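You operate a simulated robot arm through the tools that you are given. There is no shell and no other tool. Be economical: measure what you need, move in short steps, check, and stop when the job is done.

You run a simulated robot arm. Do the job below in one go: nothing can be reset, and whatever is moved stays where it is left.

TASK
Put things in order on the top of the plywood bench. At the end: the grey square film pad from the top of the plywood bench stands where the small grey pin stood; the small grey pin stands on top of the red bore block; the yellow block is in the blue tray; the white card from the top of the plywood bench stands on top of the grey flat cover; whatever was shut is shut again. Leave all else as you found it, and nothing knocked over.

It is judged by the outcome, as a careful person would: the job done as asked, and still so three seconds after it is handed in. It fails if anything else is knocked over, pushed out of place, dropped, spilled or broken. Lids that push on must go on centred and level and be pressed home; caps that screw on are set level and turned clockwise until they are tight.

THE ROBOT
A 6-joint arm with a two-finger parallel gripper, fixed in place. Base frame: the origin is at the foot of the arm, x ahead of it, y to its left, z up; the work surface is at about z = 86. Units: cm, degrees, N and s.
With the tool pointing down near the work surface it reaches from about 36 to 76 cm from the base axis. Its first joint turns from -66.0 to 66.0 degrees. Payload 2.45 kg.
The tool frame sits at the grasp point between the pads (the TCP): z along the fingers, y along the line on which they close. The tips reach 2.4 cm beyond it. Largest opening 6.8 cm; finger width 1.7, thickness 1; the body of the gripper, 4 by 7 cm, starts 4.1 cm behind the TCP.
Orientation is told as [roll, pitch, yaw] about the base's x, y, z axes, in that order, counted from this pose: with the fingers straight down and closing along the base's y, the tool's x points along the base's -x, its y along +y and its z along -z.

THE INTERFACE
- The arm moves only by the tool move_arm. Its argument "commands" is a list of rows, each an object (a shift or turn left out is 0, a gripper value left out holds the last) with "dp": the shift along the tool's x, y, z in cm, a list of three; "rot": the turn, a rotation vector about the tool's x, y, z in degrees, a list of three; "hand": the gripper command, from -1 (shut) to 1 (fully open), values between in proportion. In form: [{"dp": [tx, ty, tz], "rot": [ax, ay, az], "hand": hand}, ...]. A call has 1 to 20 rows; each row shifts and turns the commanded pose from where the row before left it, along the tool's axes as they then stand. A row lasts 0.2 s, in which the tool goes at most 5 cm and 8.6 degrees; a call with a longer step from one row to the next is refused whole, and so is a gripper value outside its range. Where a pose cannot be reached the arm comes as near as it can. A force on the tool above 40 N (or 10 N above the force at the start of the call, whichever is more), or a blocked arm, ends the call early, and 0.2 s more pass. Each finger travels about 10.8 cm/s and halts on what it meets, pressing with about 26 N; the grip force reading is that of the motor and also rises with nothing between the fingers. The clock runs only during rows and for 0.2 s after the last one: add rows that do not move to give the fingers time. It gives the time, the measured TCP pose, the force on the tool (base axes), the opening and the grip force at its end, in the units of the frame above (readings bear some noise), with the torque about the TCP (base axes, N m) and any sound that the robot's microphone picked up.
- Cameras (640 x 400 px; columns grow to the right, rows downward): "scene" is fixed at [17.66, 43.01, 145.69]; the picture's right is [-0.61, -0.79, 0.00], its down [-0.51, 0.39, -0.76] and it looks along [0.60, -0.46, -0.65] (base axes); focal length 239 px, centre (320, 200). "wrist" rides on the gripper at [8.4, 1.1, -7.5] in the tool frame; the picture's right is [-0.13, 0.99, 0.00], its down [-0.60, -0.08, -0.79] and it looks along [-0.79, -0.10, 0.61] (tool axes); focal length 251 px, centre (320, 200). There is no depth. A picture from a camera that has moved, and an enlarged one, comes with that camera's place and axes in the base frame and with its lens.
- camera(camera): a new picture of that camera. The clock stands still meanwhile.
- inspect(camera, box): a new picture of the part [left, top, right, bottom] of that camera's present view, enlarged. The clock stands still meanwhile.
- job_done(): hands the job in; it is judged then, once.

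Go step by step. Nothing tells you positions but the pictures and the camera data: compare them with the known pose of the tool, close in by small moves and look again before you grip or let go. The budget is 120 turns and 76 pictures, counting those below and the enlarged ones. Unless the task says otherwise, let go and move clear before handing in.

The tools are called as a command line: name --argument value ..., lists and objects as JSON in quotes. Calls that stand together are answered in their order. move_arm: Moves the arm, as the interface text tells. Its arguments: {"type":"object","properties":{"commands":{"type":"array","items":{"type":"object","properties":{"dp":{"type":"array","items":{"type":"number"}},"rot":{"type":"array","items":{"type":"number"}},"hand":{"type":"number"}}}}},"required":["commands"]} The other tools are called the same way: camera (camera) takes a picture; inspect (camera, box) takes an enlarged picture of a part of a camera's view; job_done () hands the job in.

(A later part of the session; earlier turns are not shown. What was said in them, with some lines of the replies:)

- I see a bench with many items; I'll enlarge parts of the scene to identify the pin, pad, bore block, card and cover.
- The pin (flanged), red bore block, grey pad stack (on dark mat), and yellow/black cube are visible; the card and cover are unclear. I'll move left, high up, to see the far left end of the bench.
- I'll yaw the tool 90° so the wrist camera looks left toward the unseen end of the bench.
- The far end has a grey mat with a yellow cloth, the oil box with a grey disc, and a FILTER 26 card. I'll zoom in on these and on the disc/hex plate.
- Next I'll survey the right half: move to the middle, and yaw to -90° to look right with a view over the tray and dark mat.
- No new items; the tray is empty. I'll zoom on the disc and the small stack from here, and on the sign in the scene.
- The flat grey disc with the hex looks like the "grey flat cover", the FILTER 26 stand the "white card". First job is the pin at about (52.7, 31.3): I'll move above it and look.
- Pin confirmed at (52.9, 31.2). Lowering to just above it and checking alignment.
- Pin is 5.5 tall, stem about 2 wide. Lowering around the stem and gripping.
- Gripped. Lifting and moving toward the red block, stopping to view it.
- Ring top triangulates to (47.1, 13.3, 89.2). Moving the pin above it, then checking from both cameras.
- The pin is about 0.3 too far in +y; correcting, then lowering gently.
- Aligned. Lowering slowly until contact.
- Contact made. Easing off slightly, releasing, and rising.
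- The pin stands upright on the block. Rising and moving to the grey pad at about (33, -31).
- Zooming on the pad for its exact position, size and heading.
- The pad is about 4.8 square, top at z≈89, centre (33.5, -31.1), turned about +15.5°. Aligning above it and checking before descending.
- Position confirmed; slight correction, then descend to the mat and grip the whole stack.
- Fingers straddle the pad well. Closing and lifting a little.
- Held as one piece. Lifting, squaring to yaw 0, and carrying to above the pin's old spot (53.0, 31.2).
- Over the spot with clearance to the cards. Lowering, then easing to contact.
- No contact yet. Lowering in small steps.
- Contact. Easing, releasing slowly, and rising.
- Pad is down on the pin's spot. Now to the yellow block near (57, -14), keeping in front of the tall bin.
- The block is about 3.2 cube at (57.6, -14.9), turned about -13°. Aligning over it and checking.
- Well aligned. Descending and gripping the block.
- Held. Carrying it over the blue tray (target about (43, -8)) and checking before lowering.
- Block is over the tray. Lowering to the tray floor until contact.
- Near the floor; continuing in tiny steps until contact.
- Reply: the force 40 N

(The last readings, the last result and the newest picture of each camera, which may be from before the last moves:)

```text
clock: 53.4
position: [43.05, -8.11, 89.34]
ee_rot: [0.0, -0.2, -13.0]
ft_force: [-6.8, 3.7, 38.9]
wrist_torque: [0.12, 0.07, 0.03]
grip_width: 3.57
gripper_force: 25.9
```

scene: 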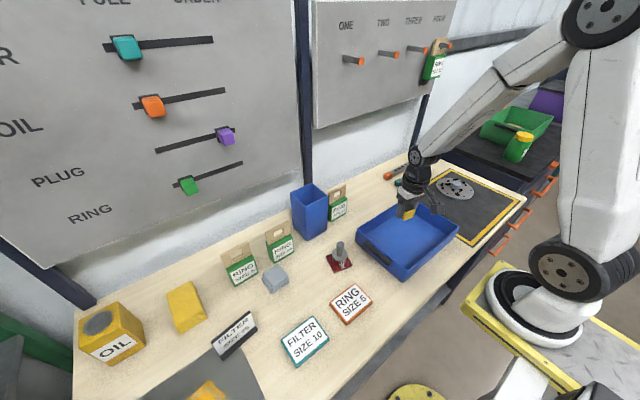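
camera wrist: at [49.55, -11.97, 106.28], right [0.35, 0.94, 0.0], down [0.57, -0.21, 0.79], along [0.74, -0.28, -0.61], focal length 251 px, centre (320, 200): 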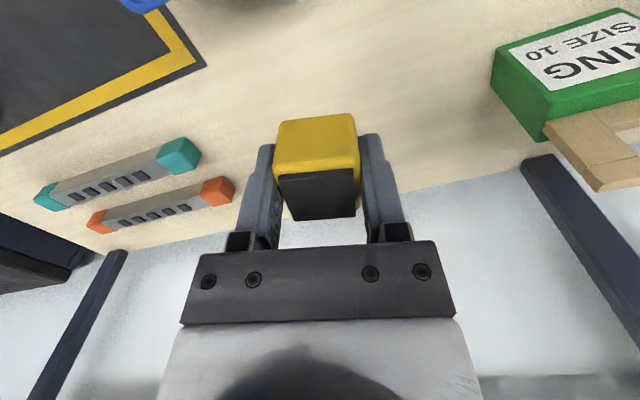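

Contact. Easing off, releasing, rising.

move_arm --commands '[{"dp": [0, 0, -0.1]}, {"dp": [0, 0, -0.06]}, {}, {"hand": 0.3}, {"hand": 0.6}, {"hand": 0.8}, {"dp": [0, 0, -2]}, {"dp": [0, 0, -4]}, {"dp": [0, 0, -4]}, {"dp": [0, 0, -4]}, {"dp": [0, 0, -3]}, {"rot": [0, 0, -6.5], "hand": 1}, {"rot": [0, 0, -6.5]}, {}]'

inspect --camera "scene" --box '[345, 180, 473, 280]'

```text
clock: 56.4
position: [42.89, -8.04, 106.49]
ee_rot: [-0.1, 0.0, 0.1]
ft_force: [-0.1, 0.1, 0.3]
wrist_torque: [-0.01, 0.04, 0.0]
grip_width: 6.79
gripper_force: 0.1
```

```text
4.00 times, centred on (409, 230) of scene
camera zoom: at [17.66, 43.01, 145.69], right [-0.61, -0.79, 0.0], down [-0.51, 0.39, -0.76], along [0.6, -0.46, -0.65], focal length 955 px, centre (-36, 80)
```

zoom: 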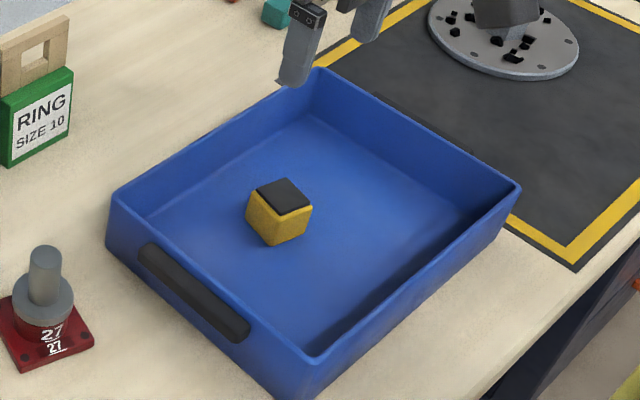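

Block is in the tray. Next I'll look closely at the grey disc before deciding where the card stands.

move_arm --commands '[{"dp": [0.3, -4.5, 0]}, {"dp": [0.3, -4.5, 0]}, {"dp": [0.3, -4.5, 0]}, {"dp": [0.3, -4.5, 0]}, {"dp": [0.3, -4.5, 0]}, {"dp": [0.3, -4.5, 0]}, {"dp": [0.3, -4.5, 0]}, {"dp": [0.3, -4.5, 0]}, {}]'

camera --camera "wrist"

```text
clock: 58.4
position: [40.55, -44.09, 106.43]
ee_rot: [0.0, 0.0, 0.0]
ft_force: [-0.6, 0.6, 0.3]
wrist_torque: [-0.01, -0.01, 0.0]
grip_width: 6.82
gripper_force: 0.2
```

```text
31 pictures are left
camera wrist: at [32.1, -43.03, 113.96], right [0.13, 0.99, 0.0], down [0.6, -0.08, 0.79], along [0.79, -0.1, -0.61], focal length 251 px, centre (320, 200)
```

wrist: 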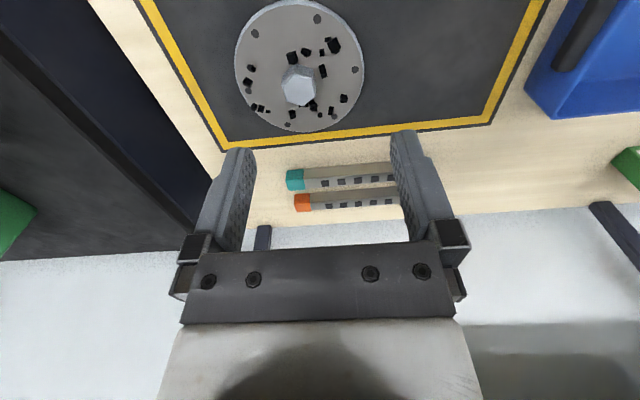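

inspect --camera "wrist" --box '[220, 0, 380, 140]'

```text
2.86 times, centred on (300, 70) of wrist
camera zoom: at [32.1, -43.03, 113.96], right [0.13, 0.99, 0.0], down [0.6, -0.08, 0.79], along [0.79, -0.1, -0.61], focal length 718 px, centre (377, 571)
```

zoom: 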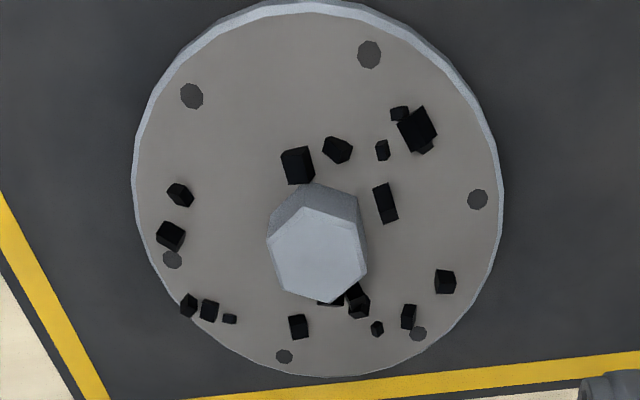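

The disc has a hex boss and chips, so it isn't really flat; the grey plate on the left may be the "flat cover". I'll go look closely at that plate and the card.

move_arm --commands '[{"dp": [-0.5, 4.6, -1]}, {"dp": [-0.5, 4.6, -1]}, {"dp": [0, 4.6, 0]}, {"dp": [0, 4.6, 0]}, {"dp": [0, 4.6, 0]}, {"dp": [0, 4.6, 0]}, {"dp": [0, 4.6, 0]}, {"dp": [0, 4.6, 0]}, {"dp": [0, 4.6, 0]}, {"dp": [0, 4.6, 0]}, {"dp": [0, 4.6, 0]}, {"dp": [0, 4.6, 0]}, {"dp": [0, 4.6, 0]}, {"dp": [0, 4.6, 0]}, {"dp": [0, 4.6, 0]}, {"dp": [0, 4.6, 0]}, {"dp": [0, 4.6, 0]}, {"dp": [0.5, 4.6, 0]}, {"dp": [0.5, 4.6, 0]}, {}]'

camera --camera "wrist"

```text
clock: 62.6
position: [40.56, 43.33, 108.43]
ee_rot: [0.0, -0.1, 0.1]
ft_force: [0.4, 0.8, -0.7]
wrist_torque: [0.01, -0.03, -0.01]
grip_width: 6.78
gripper_force: 0.1
```

```text
29 pictures are left
camera wrist: at [32.2, 44.51, 115.86], right [0.13, 0.99, 0.0], down [0.6, -0.08, 0.79], along [0.79, -0.1, -0.61], focal length 251 px, centre (320, 200)
```

wrist: 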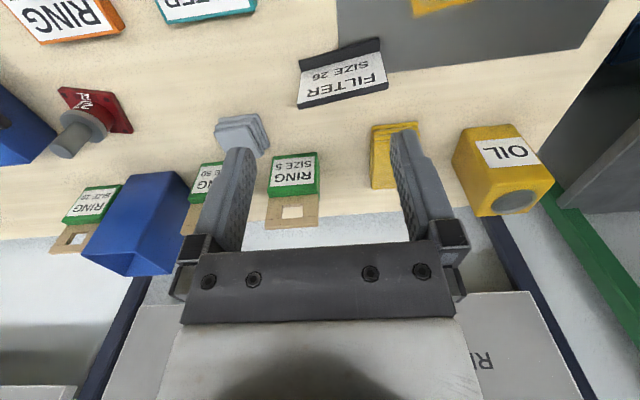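

inspect --camera "wrist" --box '[280, 0, 620, 120]'

inspect --camera "scene" --box '[140, 320, 268, 400]'

```text
1.88 times, centred on (450, 60) of wrist
camera zoom: at [32.2, 44.51, 115.86], right [0.13, 0.99, 0.0], down [0.6, -0.08, 0.79], along [0.79, -0.1, -0.61], focal length 473 px, centre (75, 464)
```

zoom: 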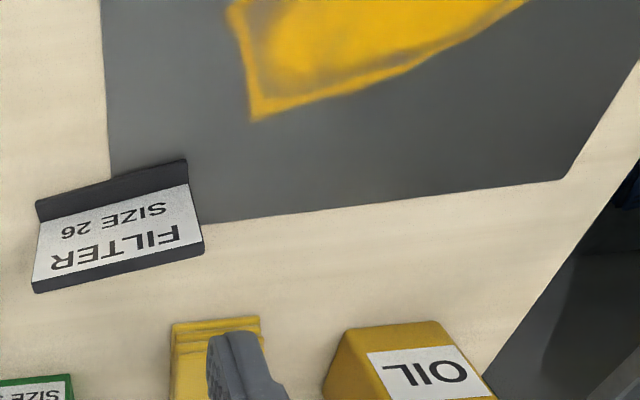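

```text
5.00 times, centred on (204, 360) of scene
camera zoom: at [17.65, 43.01, 145.69], right [-0.61, -0.79, 0.0], down [-0.51, 0.39, -0.76], along [0.6, -0.46, -0.65], focal length 1194 px, centre (900, -600)
```

zoom: 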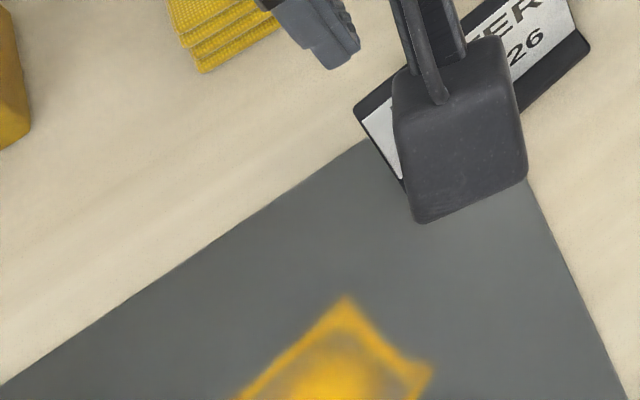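

The grey patch on the left is just a flat painted zone with a stain, partly under the card already, so the real cover object is the grey bolted disc. Now I need the card stand's side profile; viewing it end-on from the right.

move_arm --commands '[{"dp": [0, -4.5, 1]}, {"dp": [0, -4.5, 1]}, {"dp": [0, -3, 2]}, {"dp": [0, 0, 3]}, {"rot": [0, 0, -8.5]}, {"rot": [0, 0, -8.5]}, {"rot": [0, 0, -8.5]}, {"rot": [0, 0, -8.5]}, {"rot": [0, 0, -8.5]}, {"rot": [0, 0, -8.5]}, {"rot": [0, 0, -8.5]}, {"rot": [0, 0, -8.5]}, {"rot": [0, 0, -8.5]}, {"rot": [0, 0, -8.5]}, {"rot": [0, 0, -5]}, {}]'

camera --camera "wrist"

```text
clock: 66.0
position: [40.58, 31.38, 101.4]
ee_rot: [0.0, 0.0, 90.1]
ft_force: [0.2, 0.1, 0.0]
wrist_torque: [-0.04, -0.05, 0.0]
grip_width: 6.82
gripper_force: 0.2
```

```text
26 pictures are left
camera wrist: at [39.48, 22.99, 108.85], right [-0.99, 0.13, 0.0], down [0.08, 0.6, 0.79], along [0.1, 0.79, -0.61], focal length 251 px, centre (320, 200)
```

wrist: 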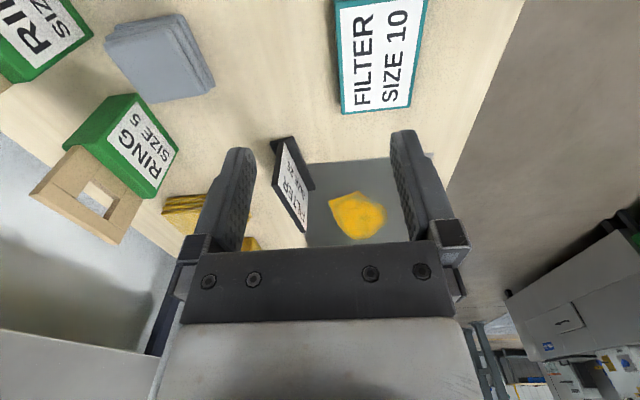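

inspect --camera "wrist" --box '[250, 120, 330, 240]'

```text
3.33 times, centred on (290, 180) of wrist
camera zoom: at [39.48, 22.99, 108.85], right [-0.99, 0.13, 0.0], down [0.08, 0.6, 0.79], along [0.1, 0.79, -0.61], focal length 838 px, centre (420, 267)
```

zoom: 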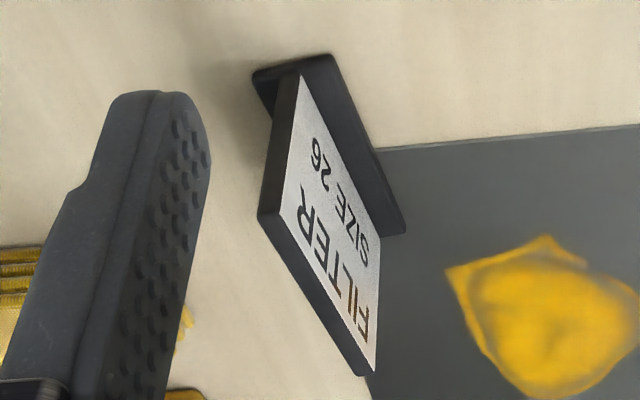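

The card is an upright plate about 0.9 thick and 9.3 long on a 3-wide foot, top at z≈93, centre about (45.55, 45.2), turned ~+6.5°. I'll line up to grip the plate across its thickness and check.

move_arm --commands '[{"dp": [-4.6, -1.66, 0]}, {"dp": [-4.6, -1.66, 0]}, {"dp": [-4.6, -1.66, 0]}, {"rot": [0, 0, -6.6]}, {}]'

camera --camera "wrist"

inspect --camera "scene" --box '[180, 290, 308, 370]'

```text
clock: 67.2
position: [45.52, 45.26, 101.22]
ee_rot: [0.0, -0.1, 96.7]
ft_force: [-0.3, -0.5, 0.7]
wrist_torque: [-0.02, -0.01, -0.01]
grip_width: 6.82
gripper_force: 0.1
```

```text
24 pictures are left
camera wrist: at [45.5, 36.77, 108.83], right [-1.0, 0.01, 0.0], down [0.01, 0.61, 0.79], along [0.01, 0.79, -0.61], focal length 251 px, centre (320, 200)
```

wrist: 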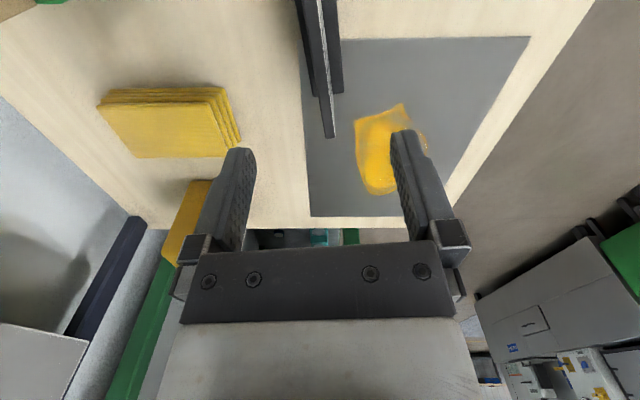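

```text
5.00 times, centred on (244, 330) of scene
camera zoom: at [17.66, 43.01, 145.69], right [-0.61, -0.79, 0.0], down [-0.51, 0.39, -0.76], along [0.6, -0.46, -0.65], focal length 1194 px, centre (700, -450)
```

zoom: 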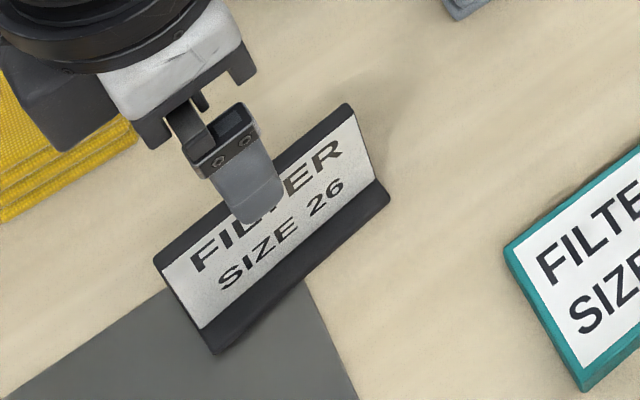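

Aligned. Descending to z≈91 and closing on the plate.

move_arm --commands '[{"dp": [0, 0.08, 3], "rot": [0, 0, -0.8]}, {"dp": [0, 0, 3]}, {"dp": [0, 0, 3]}, {"dp": [0, 0, 1.2]}, {}, {"hand": -0.4}, {"hand": -0.4}]'

camera --camera "wrist"

```text
clock: 68.8
position: [45.55, 45.2, 91.14]
ee_rot: [0.0, 0.0, 97.3]
ft_force: [-0.1, 0.2, -1.2]
wrist_torque: [0.0, -0.02, 0.01]
grip_width: 2.06
gripper_force: 0.0
```

```text
22 pictures are left
camera wrist: at [45.54, 36.72, 98.64], right [-1.0, 0.0, 0.0], down [0.0, 0.61, 0.79], along [0.0, 0.79, -0.61], focal length 251 px, centre (320, 200)
```

wrist: 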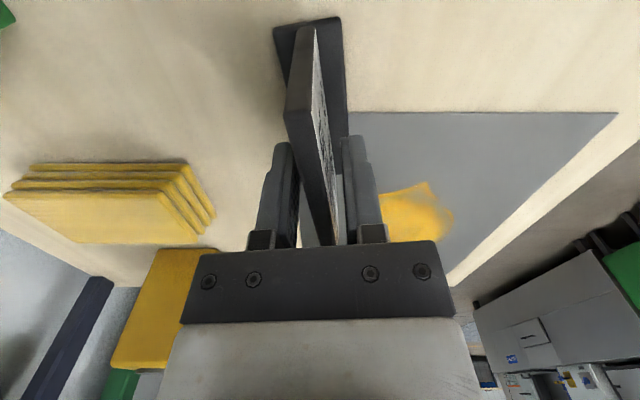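

Plate is between the fingers; closing fully and lifting slightly.

move_arm --commands '[{"hand": -1}, {"hand": -1}, {"hand": -1}, {"dp": [0, 0, -1]}, {"dp": [0, 0, -3]}, {"dp": [0, 0, -4]}, {"dp": [0, 0, -4]}, {}]'

camera --camera "wrist"

inspect --camera "scene" --box '[150, 270, 310, 400]'

```text
clock: 70.6
position: [45.39, 45.24, 103.21]
ee_rot: [0.1, 0.1, 97.4]
ft_force: [-0.2, -0.3, -0.8]
wrist_torque: [-0.01, -0.02, 0.03]
grip_width: 0.76
gripper_force: 26.4
```

```text
21 pictures are left
camera wrist: at [45.5, 36.73, 110.62], right [-1.0, 0.0, 0.0], down [0.0, 0.61, 0.79], along [0.0, 0.79, -0.61], focal length 251 px, centre (320, 200)
```

wrist: 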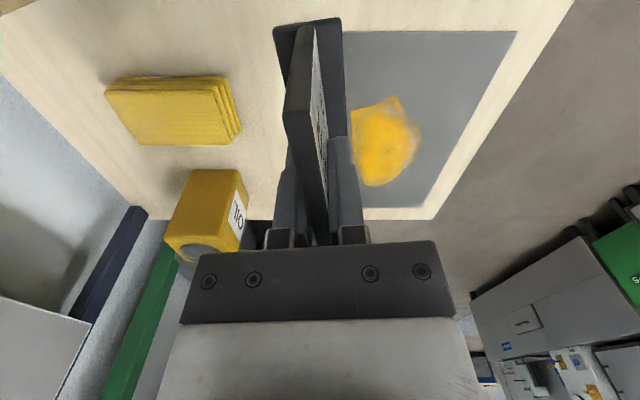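

```text
3.08 times, centred on (230, 335) of scene
camera zoom: at [17.66, 43.01, 145.69], right [-0.61, -0.79, 0.0], down [-0.51, 0.39, -0.76], along [0.6, -0.46, -0.65], focal length 735 px, centre (597, -215)
```

zoom: 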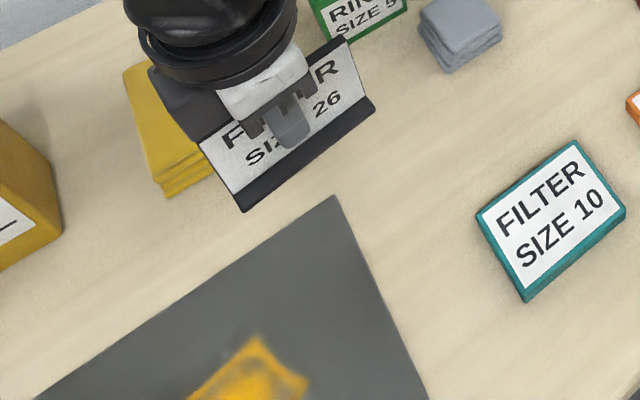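

Card held upright. One zoom on the patch's freed corner to settle whether it has any thickness.

inspect --camera "scene" --box '[200, 325, 264, 365]'

inspect --camera "wrist" --box '[340, 20, 540, 220]'

```text
10.00 times, centred on (232, 345) of scene
camera zoom: at [17.66, 43.01, 145.69], right [-0.61, -0.79, 0.0], down [-0.51, 0.39, -0.76], along [0.6, -0.46, -0.65], focal length 2388 px, centre (1200, -1250)
```

zoom: 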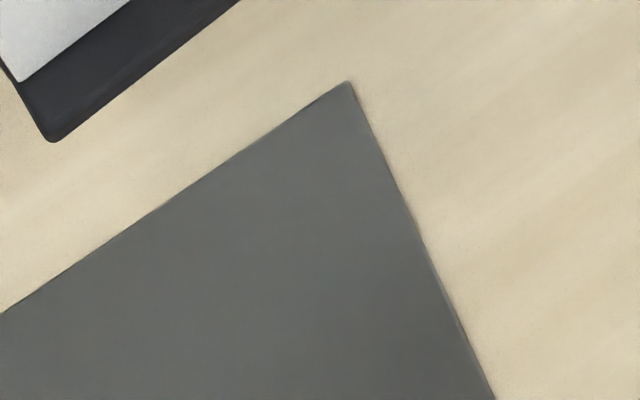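

```text
2.00 times, centred on (440, 120) of wrist
camera zoom: at [45.5, 36.73, 110.62], right [-1.0, 0.0, 0.0], down [0.0, 0.61, 0.79], along [0.0, 0.79, -0.61], focal length 503 px, centre (80, 360)
```

zoom: 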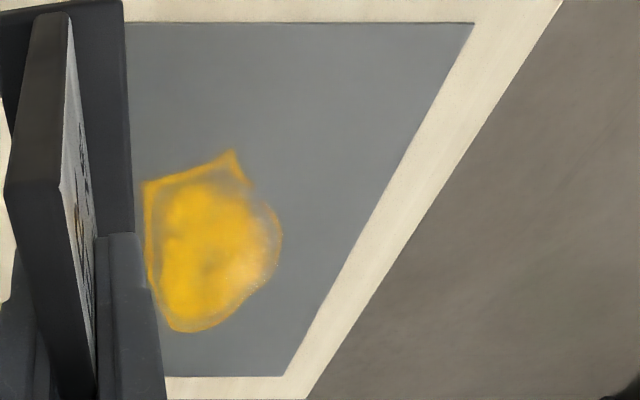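

The patch is a flat decal, so the disc is the cover. Carrying the card across, high, to the disc's near side.

move_arm --commands '[{"dp": [4.8, 0.868, -0.2]}, {"dp": [4.8, 0.868, -0.2]}, {"dp": [4.8, 0.868, -0.2]}, {"dp": [4.8, 0.868, -0.2]}, {"dp": [4.8, 0.868, -0.2]}, {"dp": [4.8, 0.868, -0.2]}, {"dp": [4.8, 0.868, -0.2]}, {"dp": [4.8, 0.868, -0.2]}, {"dp": [4.8, 0.868, -0.2]}, {"dp": [4.8, 0.868, -0.2]}, {}]'

move_arm --commands '[{"dp": [4.8, 0.868, 0]}, {"dp": [4.8, 0.868, 0]}, {"dp": [4.8, 0.868, 0]}, {"dp": [4.8, 0.868, 0]}, {"dp": [4.8, 0.868, 0]}, {"dp": [4.8, 0.868, 0]}, {}]'

camera --camera "wrist"

```text
clock: 73.0
position: [43.05, -3.6, 105.33]
ee_rot: [0.0, -0.1, 97.4]
ft_force: [0.0, -0.3, -1.2]
wrist_torque: [-0.01, -0.01, -0.02]
grip_width: 0.75
gripper_force: 25.5
```

```text
clock: 74.6
position: [41.47, -32.83, 105.28]
ee_rot: [0.0, 0.0, 97.5]
ft_force: [0.1, 0.0, 0.4]
wrist_torque: [-0.01, -0.01, 0.0]
grip_width: 0.73
gripper_force: 26.0
```

```text
17 pictures are left
camera wrist: at [41.52, -41.31, 112.71], right [-1.0, 0.0, 0.0], down [0.0, 0.61, 0.79], along [0.0, 0.79, -0.61], focal length 251 px, centre (320, 200)
```

wrist: 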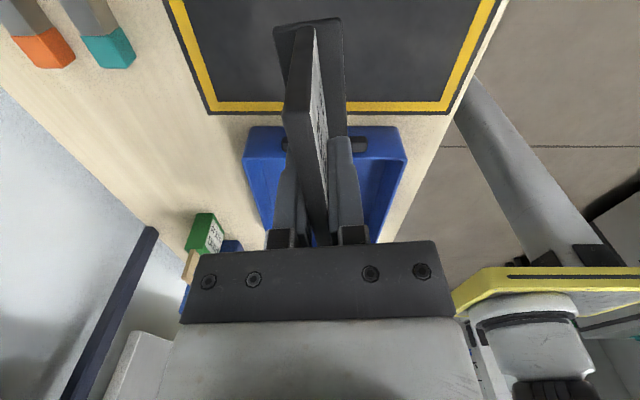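

Moving the last stretch to above the disc's near side and checking.

move_arm --commands '[{"dp": [4.75, 0.85, 0]}, {"dp": [4.75, 0.85, 0]}, {"dp": [4.75, 0.85, 0], "rot": [0, 0, -1]}, {"dp": [0, 0, 2]}, {"dp": [0, 0, 2]}, {}]'

camera --camera "wrist"

inspect --camera "scene" --box '[400, 140, 528, 220]'

```text
clock: 76.0
position: [40.94, -47.37, 101.33]
ee_rot: [0.0, -0.1, 98.4]
ft_force: [-0.2, 0.9, -0.6]
wrist_torque: [0.02, -0.02, -0.01]
grip_width: 0.72
gripper_force: 26.7
```

```text
16 pictures are left
camera wrist: at [40.99, -55.77, 108.72], right [-1.0, -0.02, 0.0], down [-0.01, 0.61, 0.79], along [-0.01, 0.79, -0.61], focal length 251 px, centre (320, 200)
```

wrist: 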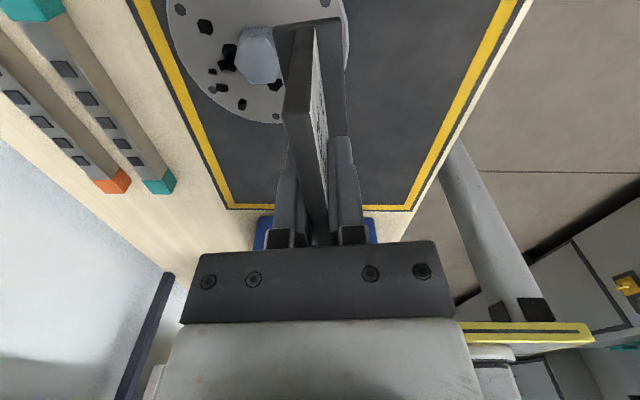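

```text
5.00 times, centred on (464, 180) of scene
camera zoom: at [17.66, 43.01, 145.69], right [-0.61, -0.79, 0.0], down [-0.51, 0.39, -0.76], along [0.6, -0.46, -0.65], focal length 1194 px, centre (-400, 300)
```

zoom: 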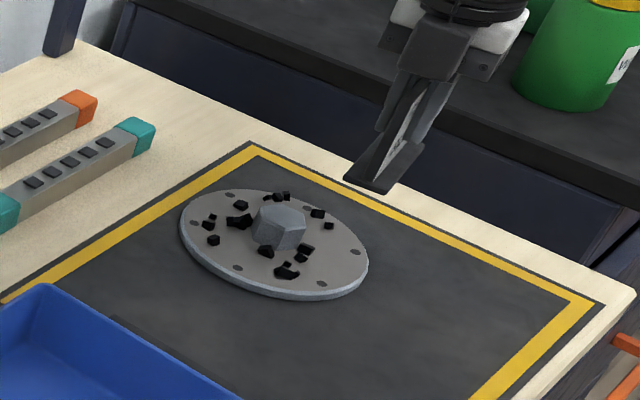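

Disc centre confirmed at (45.5, -46.9). Small trim, then lower to about 1 cm above the plate and check clearances to the chips.

move_arm --commands '[{"dp": [0.08, 0.11, 3]}, {"dp": [0, 0, 3]}, {"dp": [0, 0, 2]}, {}]'

inspect --camera "scene" --box '[424, 155, 504, 205]'

inspect --camera "wrist" --box '[180, 0, 420, 150]'

```text
clock: 77.0
position: [40.87, -47.38, 93.29]
ee_rot: [0.0, 0.0, 98.4]
ft_force: [-0.7, 0.4, -0.6]
wrist_torque: [0.03, 0.01, 0.01]
grip_width: 0.73
gripper_force: 27.0
```

```text
8.00 times, centred on (464, 180) of scene
camera zoom: at [17.66, 43.01, 145.69], right [-0.61, -0.79, 0.0], down [-0.51, 0.39, -0.76], along [0.6, -0.46, -0.65], focal length 1910 px, centre (-832, 360)
```

zoom: 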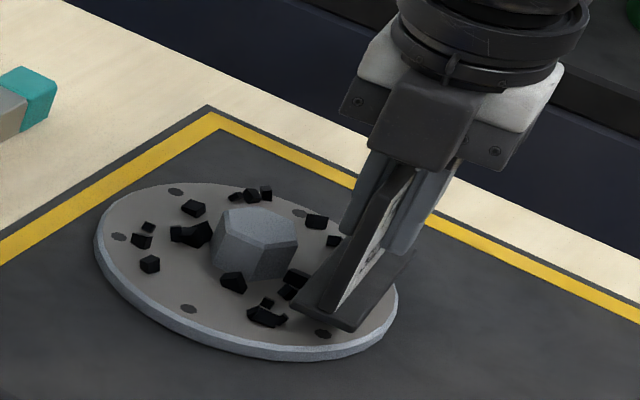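

```text
2.67 times, centred on (300, 75) of wrist
camera zoom: at [40.95, -55.8, 100.68], right [-1.0, -0.02, 0.0], down [-0.01, 0.61, 0.79], along [-0.01, 0.79, -0.61], focal length 670 px, centre (373, 533)
```

zoom: 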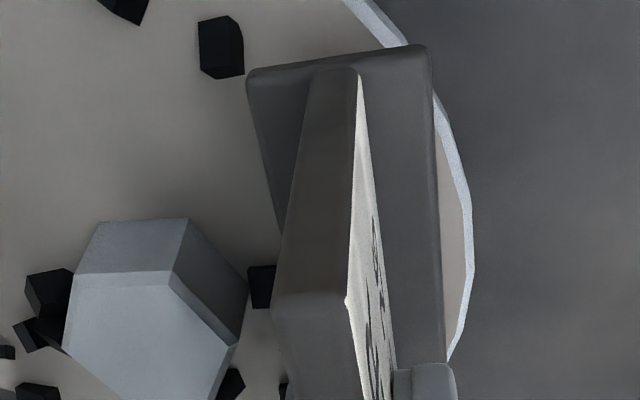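

Close to one chip; nudging the card 0.25 outward and 0.3 along before the final lowering.

move_arm --commands '[{"dp": [0.26, 0.29, 0]}, {"dp": [0, 0, 0.5]}, {}]'

inspect --camera "scene" --box '[440, 165, 504, 205]'

```text
clock: 77.8
position: [40.54, -47.7, 92.57]
ee_rot: [0.0, 0.1, 98.4]
ft_force: [0.0, -0.1, -0.9]
wrist_torque: [0.01, 0.03, -0.02]
grip_width: 0.76
gripper_force: 25.5
```

```text
10.00 times, centred on (472, 185) of scene
camera zoom: at [17.66, 43.01, 145.69], right [-0.61, -0.79, 0.0], down [-0.51, 0.39, -0.76], along [0.6, -0.46, -0.65], focal length 2388 px, centre (-1200, 350)
```

zoom: 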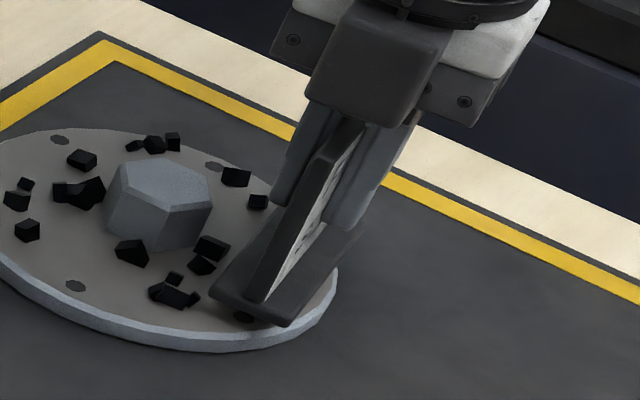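

Clear of the chips. Lowering in small steps to contact.

move_arm --commands '[{"dp": [0, 0, 0.15]}, {"dp": [0, 0, 0.15]}, {"dp": [0, 0, 0.1]}, {"dp": [0, 0, 0.1]}, {}]'

```text
clock: 79.0
position: [40.54, -47.71, 92.19]
ee_rot: [0.0, 0.0, 98.4]
ft_force: [-0.3, 0.0, -0.3]
wrist_torque: [-0.01, 0.0, 0.01]
grip_width: 0.74
gripper_force: 26.3
```

move_arm --commands '[{"dp": [0, 0, 0.12]}, {"dp": [0, 0, 0.12]}, {}]'

```text
clock: 79.8
position: [40.55, -47.78, 92.12]
ee_rot: [-0.1, 0.2, 98.4]
ft_force: [-1.3, 2.1, 14.0]
wrist_torque: [-0.54, -0.09, -0.04]
grip_width: 0.76
gripper_force: 25.6
```

Contact, but the reaction seems toward the far end; checking that the foot sits level.

inspect --camera "scene" --box '[440, 165, 504, 205]'

inspect --camera "wrist" --box '[200, 0, 400, 125]'

```text
10.00 times, centred on (472, 185) of scene
camera zoom: at [17.63, 43.04, 145.68], right [-0.61, -0.79, 0.0], down [-0.51, 0.39, -0.76], along [0.6, -0.46, -0.65], focal length 2388 px, centre (-1200, 350)
```

zoom: 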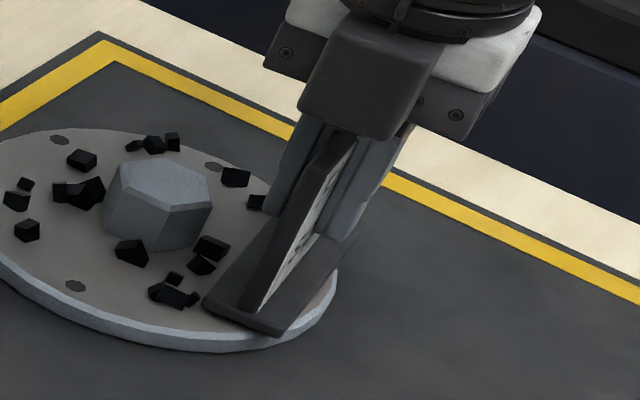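

```text
3.20 times, centred on (300, 62) of wrist
camera zoom: at [40.69, -56.13, 99.6], right [-1.0, -0.02, 0.0], down [-0.01, 0.61, 0.79], along [-0.01, 0.79, -0.61], focal length 805 px, centre (384, 640)
```

zoom: 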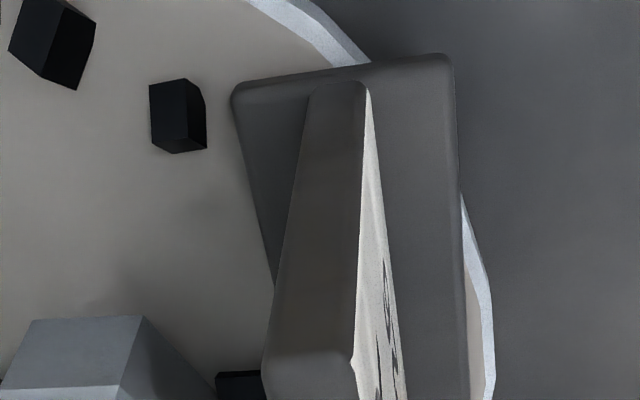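

The foot rests on the plate clear of chips. Opening slowly to let it settle.

move_arm --commands '[{"dp": [0, 0, -0.03], "hand": -0.7}, {"hand": -0.6}, {"hand": -0.4}, {"hand": -0.1}, {"hand": 0.1}, {}]'

inspect --camera "scene" --box '[440, 165, 504, 205]'

```text
clock: 81.2
position: [40.54, -47.63, 91.91]
ee_rot: [0.1, -0.1, 98.3]
ft_force: [-1.3, 0.7, 0.0]
wrist_torque: [0.02, 0.01, 0.01]
grip_width: 3.74
gripper_force: 0.0
```

```text
10.00 times, centred on (472, 185) of scene
camera zoom: at [17.66, 43.01, 145.69], right [-0.61, -0.79, 0.0], down [-0.51, 0.39, -0.76], along [0.6, -0.46, -0.65], focal length 2388 px, centre (-1200, 350)
```

zoom: 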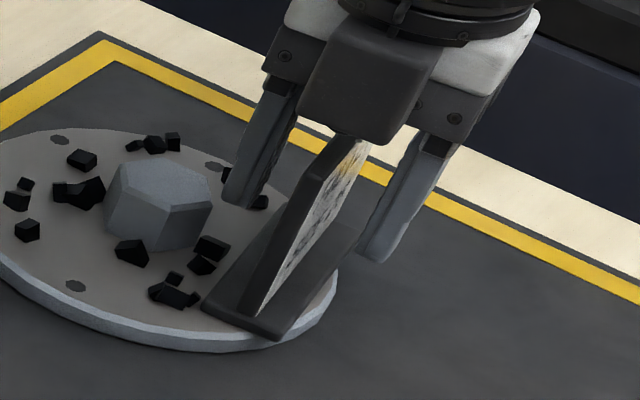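

The card stands on its own. Rising straight up and moving clear, then a final check.

move_arm --commands '[{"dp": [0, 0, -2]}, {"dp": [0, 0, -4]}, {"dp": [0, 0, -5]}, {"dp": [0, 0, -5]}, {"dp": [-4.5, 0, -2]}, {"dp": [-4.5, 0, 0]}, {"dp": [-4.5, 0, 0]}, {"dp": [-4.5, 0, 0]}, {"dp": [-4.5, 0, 0]}, {}, {}]'

camera --camera "scene"

inspect --camera "scene" --box '[420, 150, 516, 210]'

inspect --camera "scene" --box '[240, 190, 400, 300]'

```text
clock: 83.6
position: [37.22, -25.52, 110.08]
ee_rot: [0.0, 0.0, 98.4]
ft_force: [0.6, 0.5, -0.4]
wrist_torque: [0.02, 0.0, 0.01]
grip_width: 3.76
gripper_force: 0.1
```

```text
8 pictures are left
```

scene: 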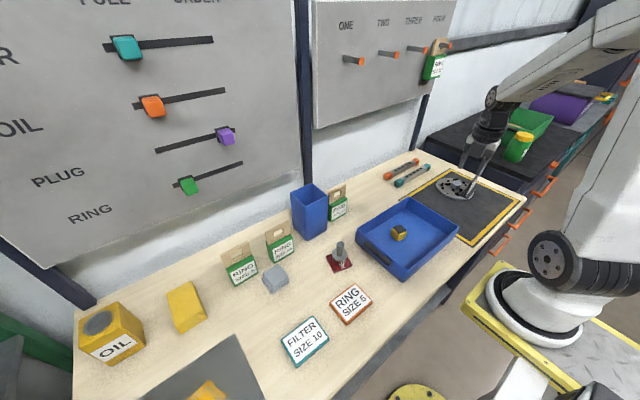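

```text
6.67 times, centred on (468, 180) of scene
camera zoom: at [17.66, 43.01, 145.69], right [-0.61, -0.79, 0.0], down [-0.51, 0.39, -0.76], along [0.6, -0.46, -0.65], focal length 1592 px, centre (-667, 333)
```

zoom: 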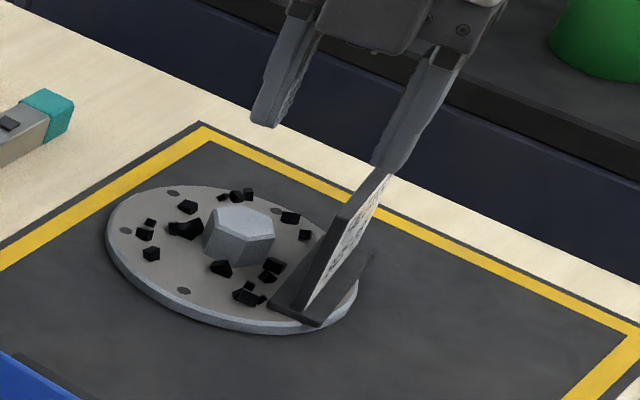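

```text
3.64 times, centred on (320, 245) of scene
camera zoom: at [17.66, 43.01, 145.69], right [-0.61, -0.79, 0.0], down [-0.51, 0.39, -0.76], along [0.6, -0.46, -0.65], focal length 868 px, centre (320, 36)
```

zoom: 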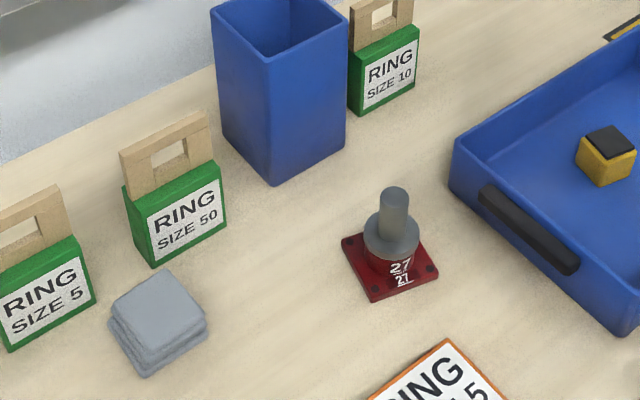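

All four moves are in place, everything is standing, and the arm is clear. Handing in.

job_done

```text
The job is handed in.
```

I've handed in the job with all four moves made and nothing knocked over in the last pictures. The grey pad is on the pin's old spot, the pin stands on the red bore block, and the yellow block is in the blue tray. The white card stands on the grey disc.

Two of the objects were my own reading of the task, not certain:
- **Grey flat cover:** I took this to be the grey disc with bolt holes. The other candidate was the grey patch on the left, which looked like a flat marking with no thickness.
- **White card:** I took this to be the "FILTER SIZE 26" stand.

The card sits on the near side of the disc, clear of the black chips. Two corners of its foot may overhang the rim slightly. I opened nothing, so nothing needed shutting.
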